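You operate a simulated robot arm through the tools that you are given. There is no shell and no other tool. Be economical: measure what you need, move in short steps, check, and stop when the job is done.

The job below is to be done with a simulated robot arm. You get a single attempt, and the scene is never put back.

JOB
Take the small can from the window sill and leave it on the green saucer.

Only the result counts: the job must be done as asked and must still hold three seconds after the hand-in. Knocking over, shifting, dropping, spilling or breaking anything else fails it.

ROBOT AND FRAMES
A 7-joint arm with a two-finger parallel gripper, fixed in place. Base frame: the origin is at the foot of the arm, x ahead of it, y to its left, z up. Readings come in mm, rad, newtons and seconds.
Its first joint turns from -2.897 to 2.897 rad. Payload 4.4 kg.
The TCP is the grasp point between the finger pads, 23 mm short of the fingertips. In the tool frame z runs along the fingers and y along their closing line. The gripper opens to 94 mm. The fingers are 38 mm wide and 10 mm thick; the gripper's body (54 by 96 mm) begins 39 mm behind the TCP.
Orientation is told as [roll, pitch, yaw] about the base's x, y, z axes, in that order, counted from this pose: with the fingers straight down and closing along the base's y, the tool's x points along the base's -x, its y along +y and its z along -z.

CONTROLS
- The arm moves only by the tool apply_moves. Its argument "deltas" is text: rows parted by semicolons, each of 7 numbers parted by spaces: the shift along the base's x, y, z in units of 50 mm (1.0 is 50 mm), then the turn, a rotation vector about the base's x, y, z in units of 6 degrees (1.0 is 6 degrees), then the gripper command, from -1 (shut) to 1 (fully open), values between in proportion. In form: dx dy dz ax ay az claw; .... A call has 1 to 20 rows; each row shifts and turns the commanded pose from where the row before left it. A call with a number of a shift or a turn outside -1 to 1 is refused whole. A row lasts 0.2 s, in which the tool goes at most 50 mm and 0.15 rad; a call with a longer step from one row to the next is refused whole, and so is a gripper value outside its range. A pose out of reach is approached as far as the arm can. The call stops where the force on the tool passes 40 N (or 10 N more than at its start, if that is more) or the arm is blocked; 0.2 s more then pass. The fingers move at their own pace (about 72 mm/s each) and stop on an object; they squeeze with about 36 N. The grip force told is the motor's: it shows also when the fingers shut on nothing. Time passes only in rows, and 0.2 s behind the last, so rows that do not move let the fingers close. It gives the time, the measured TCP pose, the force on the tool (base axes), the opening and the grip force at its end, in the units of the frame above (readings bear some noise).
- Cameras (640 x 400 px; columns grow to the right, rows downward): "scene" is fixed at [48.7, 649.2, 1292.3]; the picture's right is [-0.19, -0.98, 0.00], its down [-0.40, 0.08, -0.91] and it looks along [0.90, -0.18, -0.40] (base axes); focal length 366 px, centre (320, 200). "wrist" rides on the gripper at [86, 16, -74] in the tool frame; the picture's right is [-0.18, 0.98, 0.00], its down [-0.58, -0.11, -0.81] and it looks along [-0.79, -0.15, 0.59] (tool axes); focal length 243 px, centre (320, 200). There is no depth. A picture from a camera that has moved, and an enlarged one, comes with that camera's place and axes in the base frame and with its lens.
- snapshot(camera): a new picture of that camera. The clock stands still meanwhile.
- zoom(camera, box): a new picture of the part [left, top, right, bottom] of that camera's present view, enlarged. The clock stands still meanwhile.
- close_job(): hands the job in; it is judged then, once.

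Work in short steps. Places have to be worked out from the pictures, the camera data and where the tool is seen: move nearer, look again, correct. Check each grasp and each placing, and mend what went wrong. You have 90 turns and 46 pictures in all, those below and enlarged ones among them. Open the gripper and draw the arm clear of the work before you hand the job in, unless the task says otherwise; then end with one line.

The tools are called after "Emit:" as name(argument=value, ...) on one line, values as JSON. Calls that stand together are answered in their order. apply_moves: Moves the arm, as the interface text tells. Its arguments: {"type":"object","properties":{"deltas":{"type":"string"}},"required":["deltas"]} The other tools are called the same way: snapshot (camera) takes a picture; zoom (camera, box) takes an enlarged picture of a part of a camera's view; close_job () hands the job in.

At the start:

```text
t: 0.0
tool_pos: [562.6, 383.0, 1015.6]
orientation: [0.0, -0.001, -0.001]
contact_force: [0.5, -0.4, 0.1]
width: 93.9
grip_force: 0.1
```

scene: 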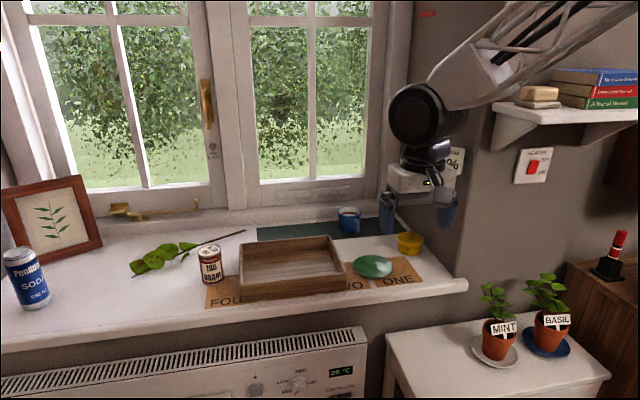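
wrist: 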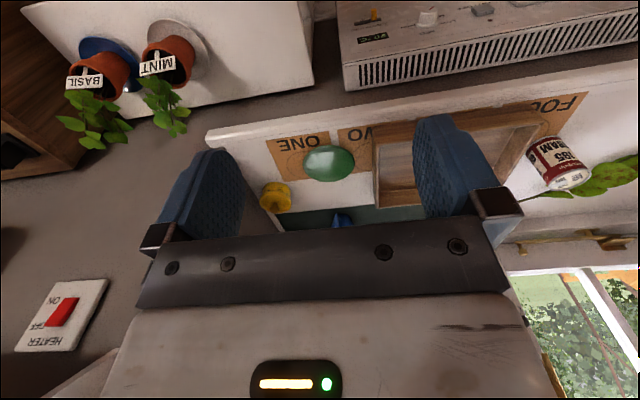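

The sill seems to lie near z≈725, with the saucer near (815, 355) and the labelled can near (865, 765). I'll zoom to identify the objects and refine these positions.

Emit:
zoom(camera="scene", box=[120, 190, 280, 310])

Emit:
zoom(camera="scene", box=[310, 190, 470, 310])

Emit:
zoom(camera="wrist", box=[460, 80, 640, 240])

```text
3.33 times, centred on (200, 250) of scene
camera zoom: at [48.7, 649.2, 1292.3], right [-0.19, -0.98, 0.0], down [-0.4, 0.08, -0.91], along [0.9, -0.18, -0.4], focal length 1219 px, centre (720, 33)
```

zoom: 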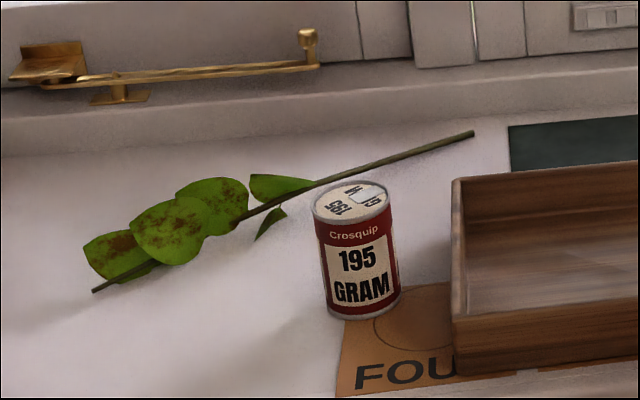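

```text
3.33 times, centred on (390, 250) of scene
camera zoom: at [48.7, 649.2, 1292.3], right [-0.19, -0.98, 0.0], down [-0.4, 0.08, -0.91], along [0.9, -0.18, -0.4], focal length 1219 px, centre (87, 33)
```

zoom: 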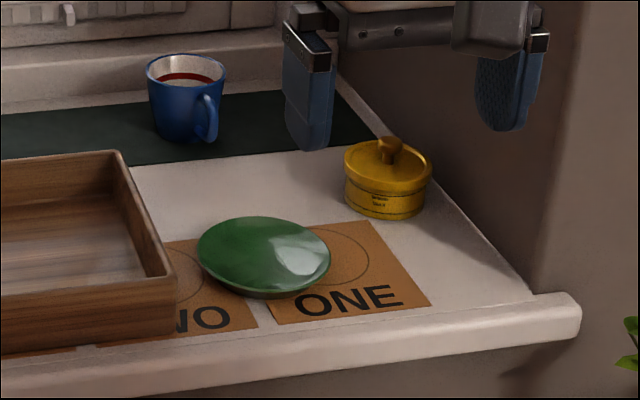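

```text
2.50 times, centred on (550, 160) of wrist
camera zoom: at [477.2, 398.9, 1089.0], right [0.18, 0.98, 0.0], down [0.58, -0.11, 0.81], along [0.79, -0.15, -0.59], focal length 606 px, centre (-255, 300)
```

zoom: 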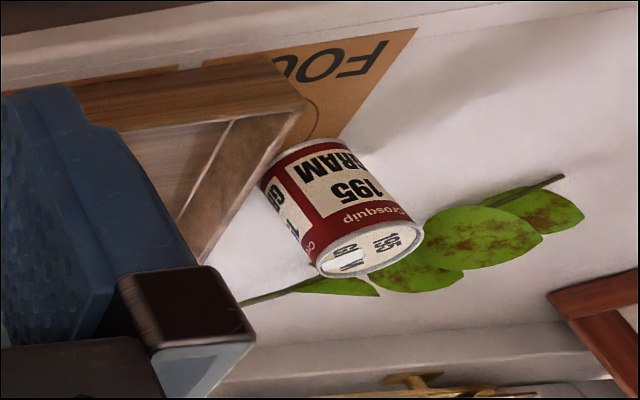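

The target is the 195 GRAM can: centre ≈(867, 765), top ≈808, diameter ≈62. That is beyond straight-down reach, so I'll turn the tool to the can's bearing and tilt it outward while still high up.

Emit:
apply_moves(deltas="0.3 0.6 -0.1 0 0 1 1;0.3 0.6 -0.1 0 0 1 1;0.3 0.6 -0.1 0 0 1 1;0.3 0.6 -0.1 0 0 1 1;0.3 0.6 -0.1 0 0 1 1;0.3 0.6 -0.1 0 0 1 1;0.3 0.6 -0.1 0 0 1 1;0 0 0 0.669 -0.743 0 1;0 0 0 0.669 -0.743 0 1;0 0 0 0.669 -0.743 0 1;0 0 0 0.669 -0.743 0 1;0 0 0 0.669 -0.743 0 1;0 0 0 0.669 -0.743 0 1;0 0 0 0.669 -0.743 0 1")

Emit:
snapshot(camera="scene")

Emit:
snapshot(camera="wrist")

```text
t: 3.0
tool_pos: [668.3, 593.4, 980.8]
orientation: [0.001, -0.735, 0.732]
contact_force: [-0.1, 0.0, 0.2]
width: 94.0
grip_force: 0.0
```

```text
40 pictures are left
```

scene: 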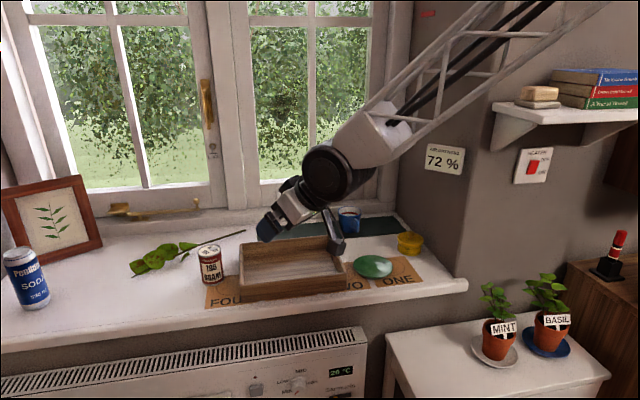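

```text
39 pictures are left
camera wrist: at [573.4, 528.5, 977.1], right [-0.56, 0.82, 0.12], down [-0.01, -0.15, 0.99], along [0.83, 0.55, 0.09], focal length 243 px, centre (320, 200)
```

wrist: 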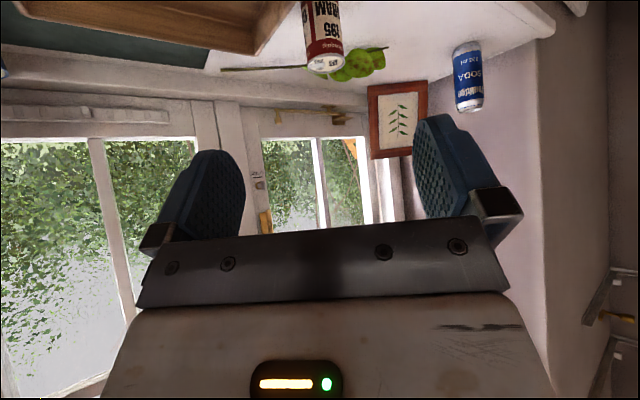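

Wrist view agrees: can axis ≈(867, 763), top ≈812. Next I go to a pre-grasp point about 110 mm back along the 42° tilted approach line.

Emit:
apply_moves(deltas="0.576 0.488 -0.456 0 0 0 1;0.576 0.488 -0.456 0 0 0 1;0.576 0.488 -0.456 0 0 0 1;0.576 0.488 -0.456 0 0 0 1;0.576 0.488 -0.456 0 0 0 1;0 0 0 0 0 0 1")

Emit:
zoom(camera="scene", box=[130, 150, 370, 310])

Emit:
snapshot(camera="wrist")

```text
t: 4.4
tool_pos: [812.5, 715.7, 865.8]
orientation: [0.001, -0.733, 0.733]
contact_force: [-0.2, 0.0, 0.4]
width: 94.3
grip_force: 0.0
```

```text
2.50 times, centred on (250, 230) of scene
camera zoom: at [48.7, 649.2, 1292.3], right [-0.19, -0.98, 0.0], down [-0.4, 0.08, -0.91], along [0.9, -0.18, -0.4], focal length 914 px, centre (495, 125)
```

zoom: 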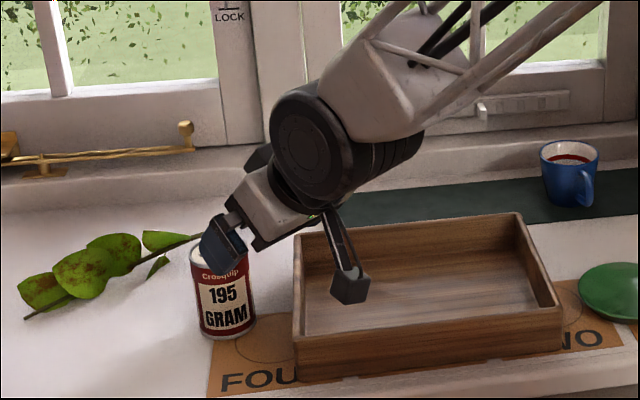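

```text
37 pictures are left
camera wrist: at [717.7, 651.0, 863.7], right [-0.56, 0.82, 0.12], down [-0.01, -0.15, 0.99], along [0.83, 0.55, 0.09], focal length 243 px, centre (320, 200)
```

wrist: 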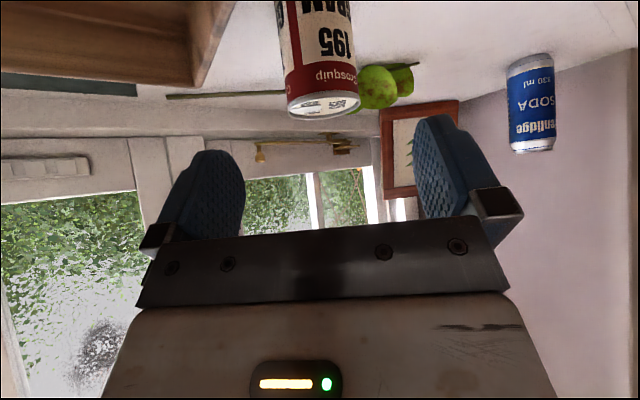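

The wrist camera hangs on a physical stalk, and at 42° tilt it would hit the tray corner. I'll reduce the tilt to 30° and move to a new pre-grasp point at about (835, 735, 865), checking that the arm still reaches.

Emit:
apply_moves(deltas="0.2 0.17 0.1 -0.669 0.743 0 1;0.2 0.17 0.1 -0.669 0.743 0 1;0 0 0 0 0 0 1")

Emit:
zoom(camera="scene", box=[130, 150, 370, 310])

Emit:
snapshot(camera="wrist")

```text
t: 5.2
tool_pos: [831.9, 731.9, 875.5]
orientation: [-0.001, -0.522, 0.734]
contact_force: [0.7, 0.0, -0.1]
width: 94.0
grip_force: 0.1
```

```text
2.50 times, centred on (250, 230) of scene
camera zoom: at [48.7, 649.2, 1292.3], right [-0.19, -0.98, 0.0], down [-0.4, 0.08, -0.91], along [0.9, -0.18, -0.4], focal length 914 px, centre (495, 125)
```

zoom: 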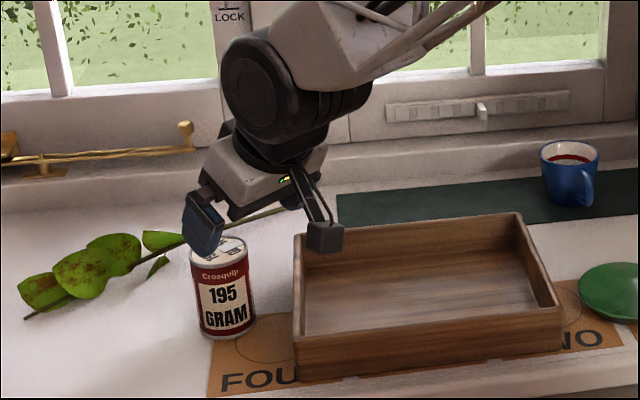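

```text
35 pictures are left
camera wrist: at [738.6, 668.6, 897.6], right [-0.54, 0.84, 0.09], down [0.15, -0.01, 0.99], along [0.83, 0.55, -0.12], focal length 243 px, centre (320, 200)
```

wrist: 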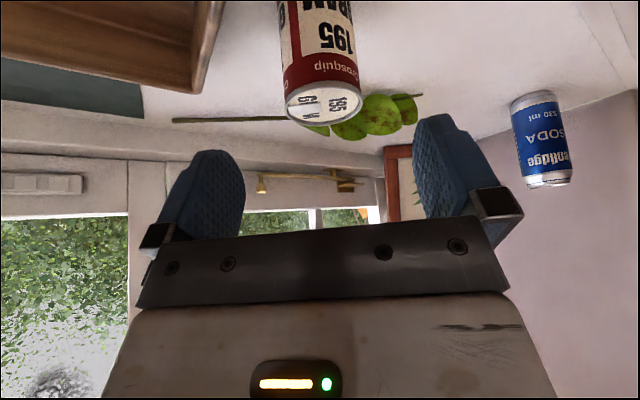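

The arm reaches this tilt, and the new view again puts the can at (868, 765). I descend along the approach line to z≈797, which keeps the camera stalk about 35 mm above the tray rim.

Emit:
apply_moves(deltas="0.18 0.165 -0.39 0 0 0 1;0.18 0.165 -0.39 0 0 0 1;0.18 0.165 -0.39 0 0 0 1;0.18 0.165 -0.39 0 0 0 1;0 0 0 0 0 0 1")

Emit:
zoom(camera="scene", box=[130, 150, 370, 310])

Emit:
snapshot(camera="wrist")

```text
t: 6.4
tool_pos: [869.2, 763.5, 798.4]
orientation: [-0.001, -0.524, 0.731]
contact_force: [0.1, -0.2, 0.2]
width: 94.2
grip_force: 0.1
```

```text
2.50 times, centred on (250, 230) of scene
camera zoom: at [48.7, 649.2, 1292.3], right [-0.19, -0.98, 0.0], down [-0.4, 0.08, -0.91], along [0.9, -0.18, -0.4], focal length 914 px, centre (495, 125)
```

zoom: 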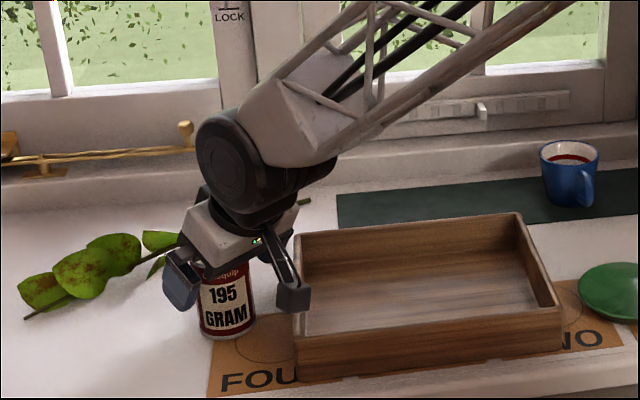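

```text
33 pictures are left
camera wrist: at [774.7, 701.3, 818.3], right [-0.54, 0.84, 0.09], down [0.15, -0.01, 0.99], along [0.83, 0.55, -0.12], focal length 243 px, centre (320, 200)
```

wrist: 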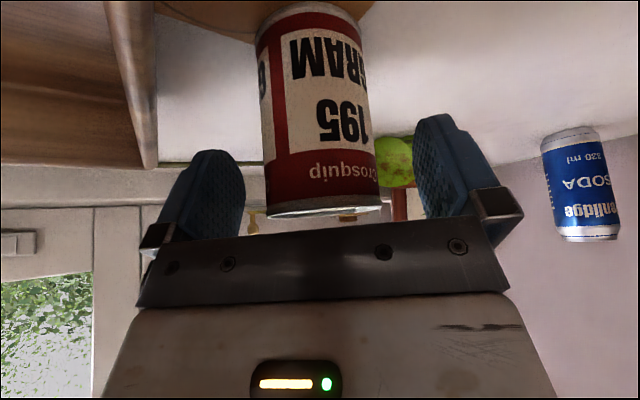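

The can sits centred between the pads just below the palm, with no contact. I close the gripper.

Emit:
apply_moves(deltas="0 0 0 0 0 0 -1;0 0 0 0 0 0 -1;0 0 0 0 0 0 -1;0 0 0 0 0 0 -1")

Emit:
snapshot(camera="wrist")

```text
t: 7.4
tool_pos: [868.7, 764.1, 799.3]
orientation: [-0.002, -0.524, 0.734]
contact_force: [0.4, 1.3, 1.8]
width: 55.0
grip_force: 36.2
```

```text
32 pictures are left
camera wrist: at [774.6, 701.2, 818.4], right [-0.54, 0.84, 0.09], down [0.15, -0.01, 0.99], along [0.83, 0.55, -0.12], focal length 243 px, centre (320, 200)
```

wrist: 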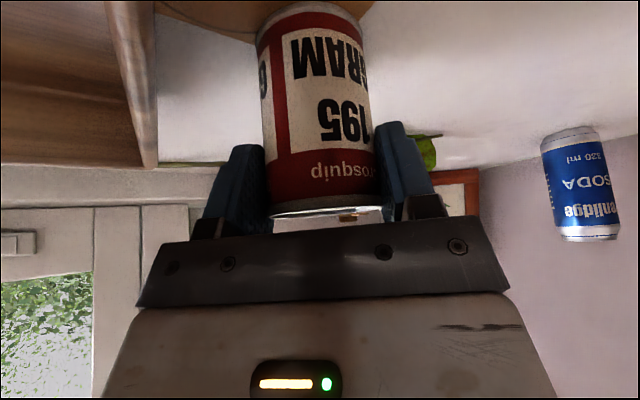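

Held at 55 mm with 36 N. I lift straight up 60 mm so the base clears the tray rim, then check.

Emit:
apply_moves(deltas="0 0 0.2 0 0 0 -1;0 0 0.5 0 0 0 -1;0 0 0.5 0 0 0 -1;0 0 0.4 0 0 0 -1;0 0 0 0 0 0 -1")

Emit:
snapshot(camera="scene")

Emit:
snapshot(camera="wrist")

```text
t: 8.6
tool_pos: [866.7, 763.4, 877.9]
orientation: [0.0, -0.524, 0.733]
contact_force: [-0.3, 1.3, -2.2]
width: 55.3
grip_force: 35.9
```

```text
31 pictures are left
```

scene: 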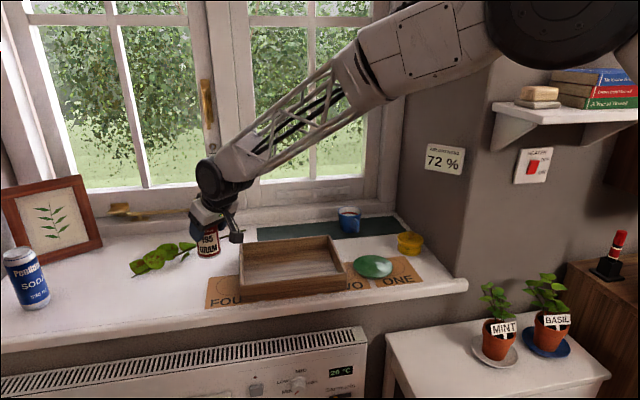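

```text
30 pictures are left
camera wrist: at [775.0, 701.0, 899.1], right [-0.54, 0.84, 0.09], down [0.15, -0.01, 0.99], along [0.83, 0.55, -0.12], focal length 243 px, centre (320, 200)
```

wrist: 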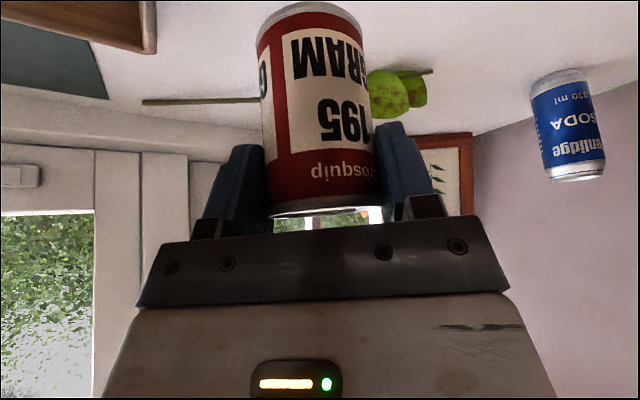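

The can is firmly held with its base at about z 800, clear of the tray rim at ≈766. I'll carry it sideways over the tray to above the saucer near (835, 347), turning the tool back 18° about the vertical.

Emit:
apply_moves(deltas="-0.046 -0.3 0.1 0 0 -0.214 -1;-0.046 -0.594 0.1 0 0 -0.214 -1;-0.046 -0.594 0.1 0 0 -0.214 -1;-0.046 -0.594 0 0 0 -0.214 -1;-0.046 -0.594 0 0 0 -0.214 -1;-0.046 -0.594 0 0 0 -0.214 -1;-0.046 -0.594 0 0 0 -0.214 -1;-0.046 -0.594 0 0 0 -0.214 -1;-0.046 -0.594 0 0 0 -0.214 -1;-0.046 -0.594 0 0 0 -0.214 -1;-0.046 -0.594 0 0 0 -0.214 -1;-0.046 -0.594 0 0 0 -0.214 -1;-0.046 -0.594 0 0 0 -0.214 -1;-0.046 -0.594 0 0 0 -0.214 -1;0 -0.3 0 0 0 0 -1;0 0 0 0 0 0 -1")

Emit:
snapshot(camera="scene")

Emit:
snapshot(camera="wrist")

```text
t: 12.0
tool_pos: [836.3, 347.2, 891.8]
orientation: [0.0, -0.522, 0.421]
contact_force: [0.7, 0.0, -1.9]
width: 55.2
grip_force: 36.3
```

```text
29 pictures are left
```

scene: 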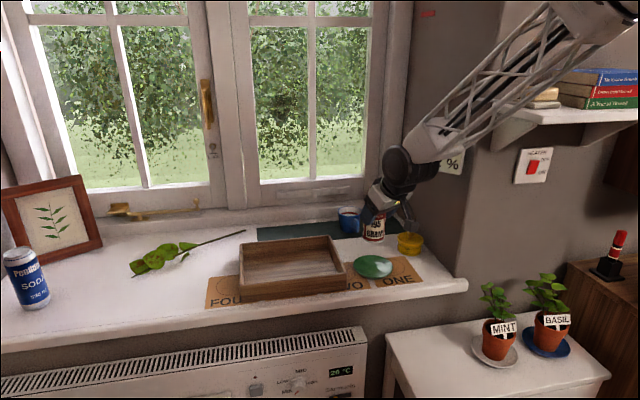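

```text
28 pictures are left
camera wrist: at [728.1, 316.5, 913.4], right [-0.26, 0.96, 0.09], down [0.14, -0.06, 0.99], along [0.96, 0.26, -0.12], focal length 243 px, centre (320, 200)
```

wrist: 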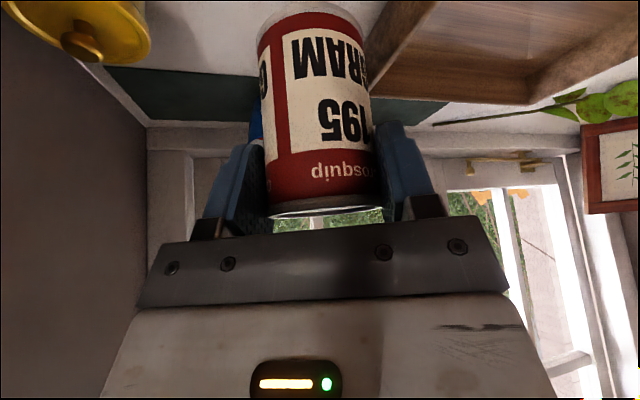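

The can is now roughly above the saucer. I'll zoom on both to refine the saucer's centre.

Emit:
zoom(camera="scene", box=[330, 200, 426, 300])

```text
4.00 times, centred on (378, 250) of scene
camera zoom: at [48.7, 649.2, 1292.3], right [-0.19, -0.98, 0.0], down [-0.4, 0.08, -0.91], along [0.9, -0.18, -0.4], focal length 1463 px, centre (88, 0)
```

zoom: 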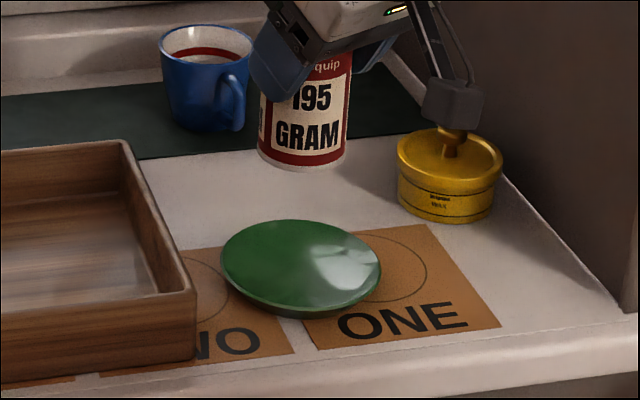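

Relative to the carried can, the saucer's centre is about (835, 344), and contact should come at TCP z ≈ 804–815. I shift 3 mm, descend to z≈825 and look again.

Emit:
apply_moves(deltas="0 -0.06 -0.4 0 0 0 -1;0 0 -0.5 0 0 0 -1;0 0 -0.3 0 0 0 -1;0 0 -0.13 0 0 0 -1;0 0 0 0 0 0 -1")

Emit:
zoom(camera="scene", box=[330, 200, 426, 300])

Emit:
snapshot(camera="wrist")

```text
t: 13.2
tool_pos: [835.9, 345.4, 826.2]
orientation: [-0.001, -0.523, 0.419]
contact_force: [0.0, 0.1, -1.4]
width: 55.1
grip_force: 35.8
```

```text
4.00 times, centred on (378, 250) of scene
camera zoom: at [48.7, 649.2, 1292.3], right [-0.19, -0.98, 0.0], down [-0.4, 0.08, -0.91], along [0.9, -0.18, -0.4], focal length 1463 px, centre (88, 0)
```

zoom: 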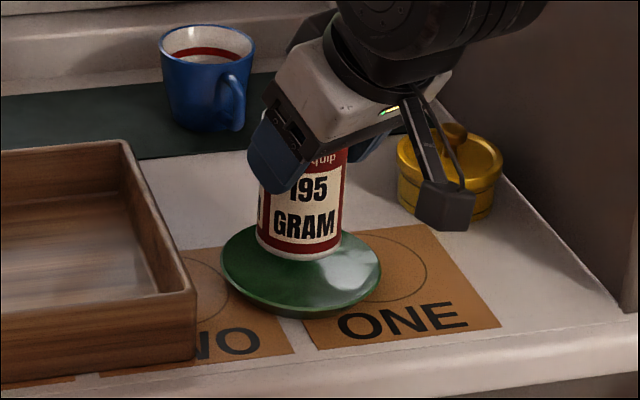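

```text
25 pictures are left
camera wrist: at [728.0, 314.3, 847.0], right [-0.26, 0.96, 0.09], down [0.14, -0.06, 0.99], along [0.96, 0.27, -0.12], focal length 243 px, centre (320, 200)
```

wrist: 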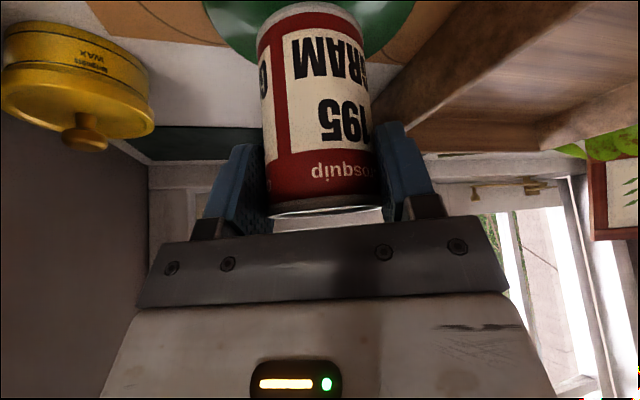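

Contact is still about 15 mm off. The scene view suggests the can is slightly behind and right of the saucer's centre, so I zoom the wrist view to cross-check before setting down.

Emit:
zoom(camera="wrist", box=[190, 0, 430, 150])

Emit:
zoom(camera="scene", box=[350, 230, 414, 280])

```text
2.67 times, centred on (310, 75) of wrist
camera zoom: at [728.0, 314.3, 847.0], right [-0.26, 0.96, 0.09], down [0.14, -0.06, 0.99], along [0.96, 0.27, -0.12], focal length 647 px, centre (347, 533)
```

zoom: 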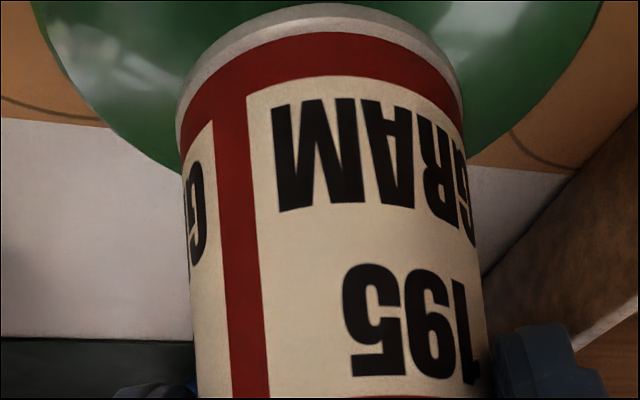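

```text
8.00 times, centred on (382, 255) of scene
camera zoom: at [48.7, 649.2, 1292.3], right [-0.19, -0.98, 0.0], down [-0.4, 0.08, -0.91], along [0.9, -0.18, -0.4], focal length 2925 px, centre (-176, -240)
```

zoom: 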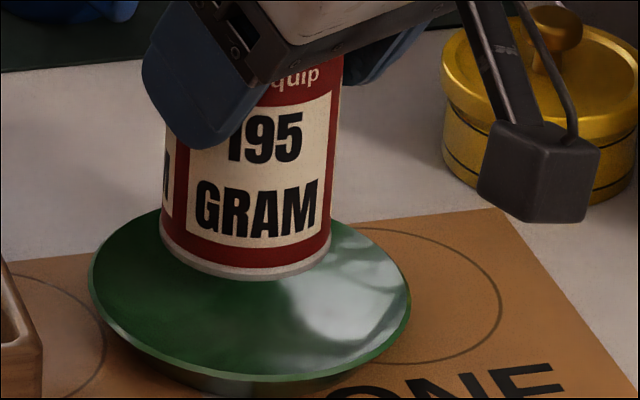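

Both views agree the can sits about 12 mm farther in x than the saucer's centre, with y already matching. I shift −12 mm in x and lower in fine steps, watching the force.

Emit:
apply_moves(deltas="-0.12 0.015 0 0 0 0 -1;-0.12 0.015 0 0 0 0 -1;0 0 -0.08 0 0 0 -1;0 0 -0.08 0 0 0 -1;0 0 0 0 0 0 -1")

Emit:
zoom(camera="scene", box=[350, 230, 414, 280])

```text
t: 14.4
tool_pos: [824.4, 348.3, 817.8]
orientation: [0.001, -0.523, 0.42]
contact_force: [-0.5, 0.0, -2.0]
width: 55.1
grip_force: 36.4
```

```text
8.00 times, centred on (382, 255) of scene
camera zoom: at [48.7, 649.2, 1292.3], right [-0.19, -0.98, 0.0], down [-0.4, 0.08, -0.91], along [0.9, -0.18, -0.4], focal length 2925 px, centre (-176, -240)
```

zoom: 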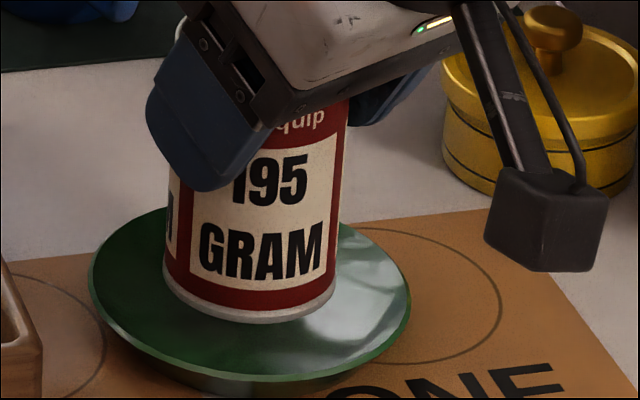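

The can is now well centred over the saucer with no contact yet. I continue down in 1.5 mm steps.

Emit:
apply_moves(deltas="0 0 -0.03 0 0 0 -1;0 0 -0.03 0 0 0 -1;0 0 -0.03 0 0 0 -1;0 0 0 0 0 0 -1")

```text
t: 15.4
tool_pos: [824.1, 346.6, 812.8]
orientation: [0.001, -0.522, 0.422]
contact_force: [-0.5, 0.2, -1.4]
width: 54.8
grip_force: 36.3
```

Still only the can's weight is showing, so I keep lowering.

Emit:
apply_moves(deltas="0 0 -0.03 0 0 0 -1;0 0 -0.03 0 0 0 -1;0 0 0 0 0 0 -1")

```text
t: 16.2
tool_pos: [824.5, 346.7, 811.2]
orientation: [0.0, -0.524, 0.42]
contact_force: [0.1, -0.3, -1.3]
width: 55.4
grip_force: 35.6
```

No contact yet, so I take another 3 mm.

Emit:
apply_moves(deltas="0 0 -0.03 0 0 0 -1;0 0 -0.03 0 0 0 -1;0 0 0 0 0 0 -1")

Emit:
zoom(camera="scene", box=[350, 230, 414, 280])

```text
t: 17.0
tool_pos: [823.9, 347.8, 808.1]
orientation: [0.0, -0.525, 0.42]
contact_force: [0.8, 0.0, -1.8]
width: 55.1
grip_force: 35.9
```

```text
8.00 times, centred on (382, 255) of scene
camera zoom: at [48.7, 649.2, 1292.3], right [-0.19, -0.98, 0.0], down [-0.4, 0.08, -0.91], along [0.9, -0.18, -0.4], focal length 2925 px, centre (-176, -240)
```

zoom: 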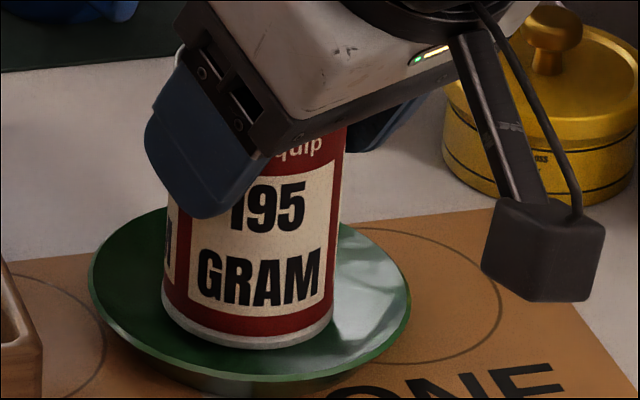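

The can is inside the saucer's rim and still hanging, so I continue down gently.

Emit:
apply_moves(deltas="0 0 -0.03 0 0 0 -1;0 0 -0.03 0 0 0 -1;0 0 0 0 0 0 -1")

```text
t: 17.8
tool_pos: [824.0, 347.8, 805.2]
orientation: [0.0, -0.524, 0.42]
contact_force: [0.2, -0.8, -2.3]
width: 55.0
grip_force: 36.0
```

Still free, so another small step.

Emit:
apply_moves(deltas="0 0 -0.02 0 0 0 -1;0 0 -0.02 0 0 0 -1;0 0 0 0 0 0 -1")

```text
t: 18.6
tool_pos: [823.9, 347.9, 802.1]
orientation: [-0.002, -0.524, 0.421]
contact_force: [0.3, -0.4, -2.3]
width: 55.1
grip_force: 36.4
```

Height is now only about 3 mm above where the can stood on the bare sill. I look before going lower.

Emit:
zoom(camera="scene", box=[350, 230, 414, 280])

Emit:
zoom(camera="wrist", box=[190, 0, 430, 150])

```text
8.00 times, centred on (382, 255) of scene
camera zoom: at [48.7, 649.2, 1292.3], right [-0.19, -0.98, 0.0], down [-0.4, 0.08, -0.91], along [0.9, -0.18, -0.4], focal length 2925 px, centre (-176, -240)
```

zoom: 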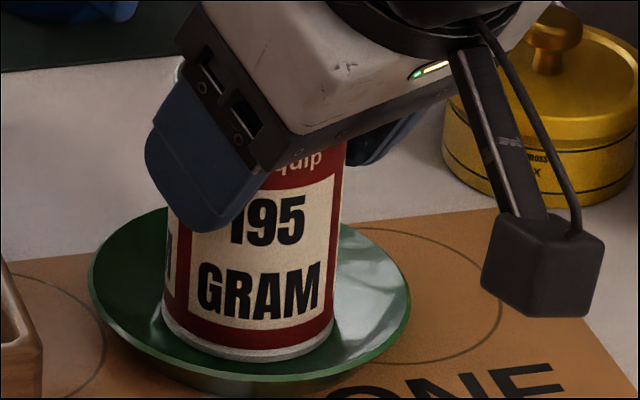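

```text
2.67 times, centred on (310, 75) of wrist
camera zoom: at [715.5, 316.1, 823.9], right [-0.26, 0.96, 0.09], down [0.14, -0.06, 0.99], along [0.96, 0.27, -0.12], focal length 647 px, centre (347, 533)
```

zoom: 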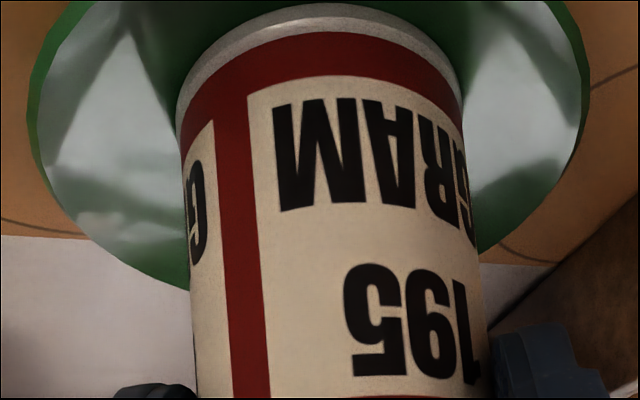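

The can hasn't slipped and is nearly on the saucer's floor, well centred. I lower in 1 mm steps until the force shows.

Emit:
apply_moves(deltas="0 0 -0.02 0 0 0 -1;0 0 -0.02 0 0 0 -1;0 0 0 0 0 0 -1")

```text
t: 19.4
tool_pos: [824.3, 346.9, 802.7]
orientation: [-0.001, -0.526, 0.421]
contact_force: [-2.8, 0.9, 14.3]
width: 54.8
grip_force: 36.1
```

The force reads +14 N, so the can is standing on the saucer. I ease up 1 mm, then open the gripper gradually.

Emit:
apply_moves(deltas="0 0 0.02 0 0 0 -1;0 0 0 0 0 0 0.3;0 0 0 0 0 0 0.5;0 0 0 0 0 0 0.7;0 0 0 0 0 0 0.7")

Emit:
zoom(camera="scene", box=[334, 205, 430, 280])

Emit:
snapshot(camera="wrist")

```text
t: 20.6
tool_pos: [824.5, 347.1, 802.4]
orientation: [0.0, -0.524, 0.421]
contact_force: [-0.4, -1.0, -0.3]
width: 79.9
grip_force: 0.0
```

```text
5.33 times, centred on (382, 242) of scene
camera zoom: at [48.7, 649.2, 1292.3], right [-0.19, -0.98, 0.0], down [-0.4, 0.08, -0.91], along [0.9, -0.18, -0.4], focal length 1950 px, centre (-11, -27)
```

zoom: 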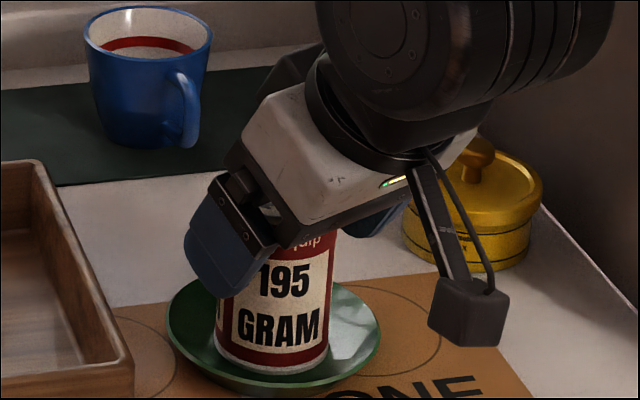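

```text
17 pictures are left
camera wrist: at [715.4, 316.0, 823.0], right [-0.26, 0.96, 0.09], down [0.14, -0.06, 0.99], along [0.96, 0.27, -0.12], focal length 243 px, centre (320, 200)
```

wrist: 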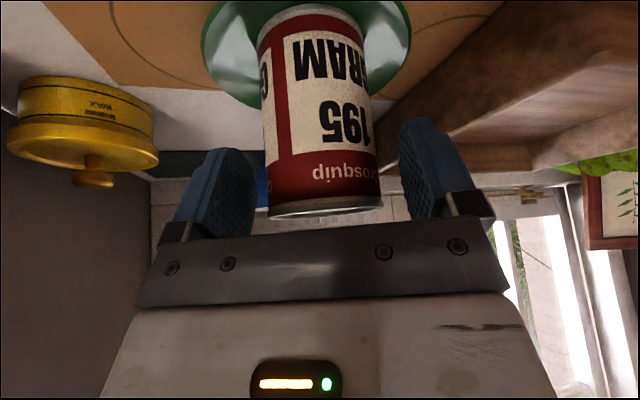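

Released, and the can stands upright on the saucer. I retreat back along the tilted approach line.

Emit:
apply_moves(deltas="-0.183 -0.081 0.346 0 0 0 0.7;-0.183 -0.081 0.346 0 0 0 0.7;-0.32 -0.142 0.606 0 0 0 0.7;-0.366 -0.162 0.693 0 0 0 0.7;-0.366 -0.162 0.693 0 0 0 0.7;-0.5 0 0.693 0 0 0 0.7;-0.5 0 0.3 0 0 0 1;-0.5 0 0 0 0 0 1;0 0 0 0 0 0 1;0 0 0 0 0 0 1")

Emit:
snapshot(camera="scene")

Emit:
zoom(camera="scene", box=[334, 205, 430, 280])

```text
t: 22.8
tool_pos: [677.6, 315.6, 985.6]
orientation: [0.001, -0.524, 0.421]
contact_force: [-0.1, 0.3, -0.3]
width: 94.1
grip_force: 0.2
```

```text
16 pictures are left
```

scene: 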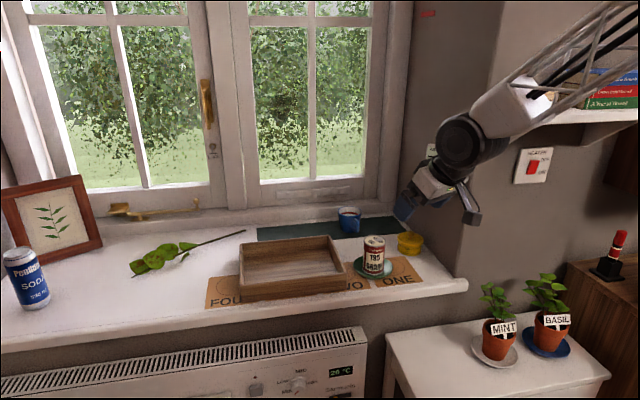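

```text
5.33 times, centred on (382, 242) of scene
camera zoom: at [48.7, 649.2, 1292.3], right [-0.19, -0.98, 0.0], down [-0.4, 0.08, -0.91], along [0.9, -0.18, -0.4], focal length 1950 px, centre (-11, -27)
```

zoom: 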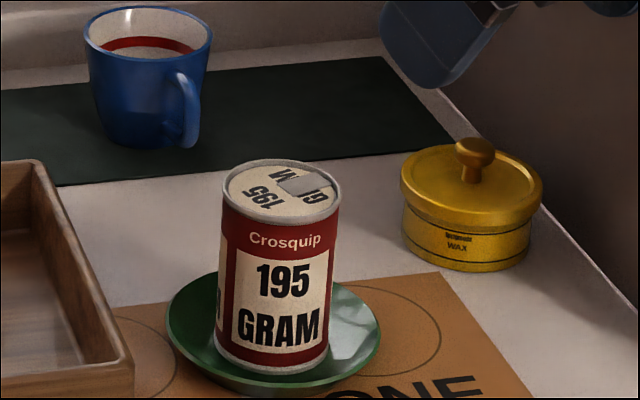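

The can stands upright and centred on the green saucer, everything else is where it was, and the arm is clear. I hand in.

Emit:
close_job()

```text
The job is handed in.
```

The small can (195 GRAM) is standing upright on the green saucer, nothing else was moved, the gripper is open and the arm is drawn clear.
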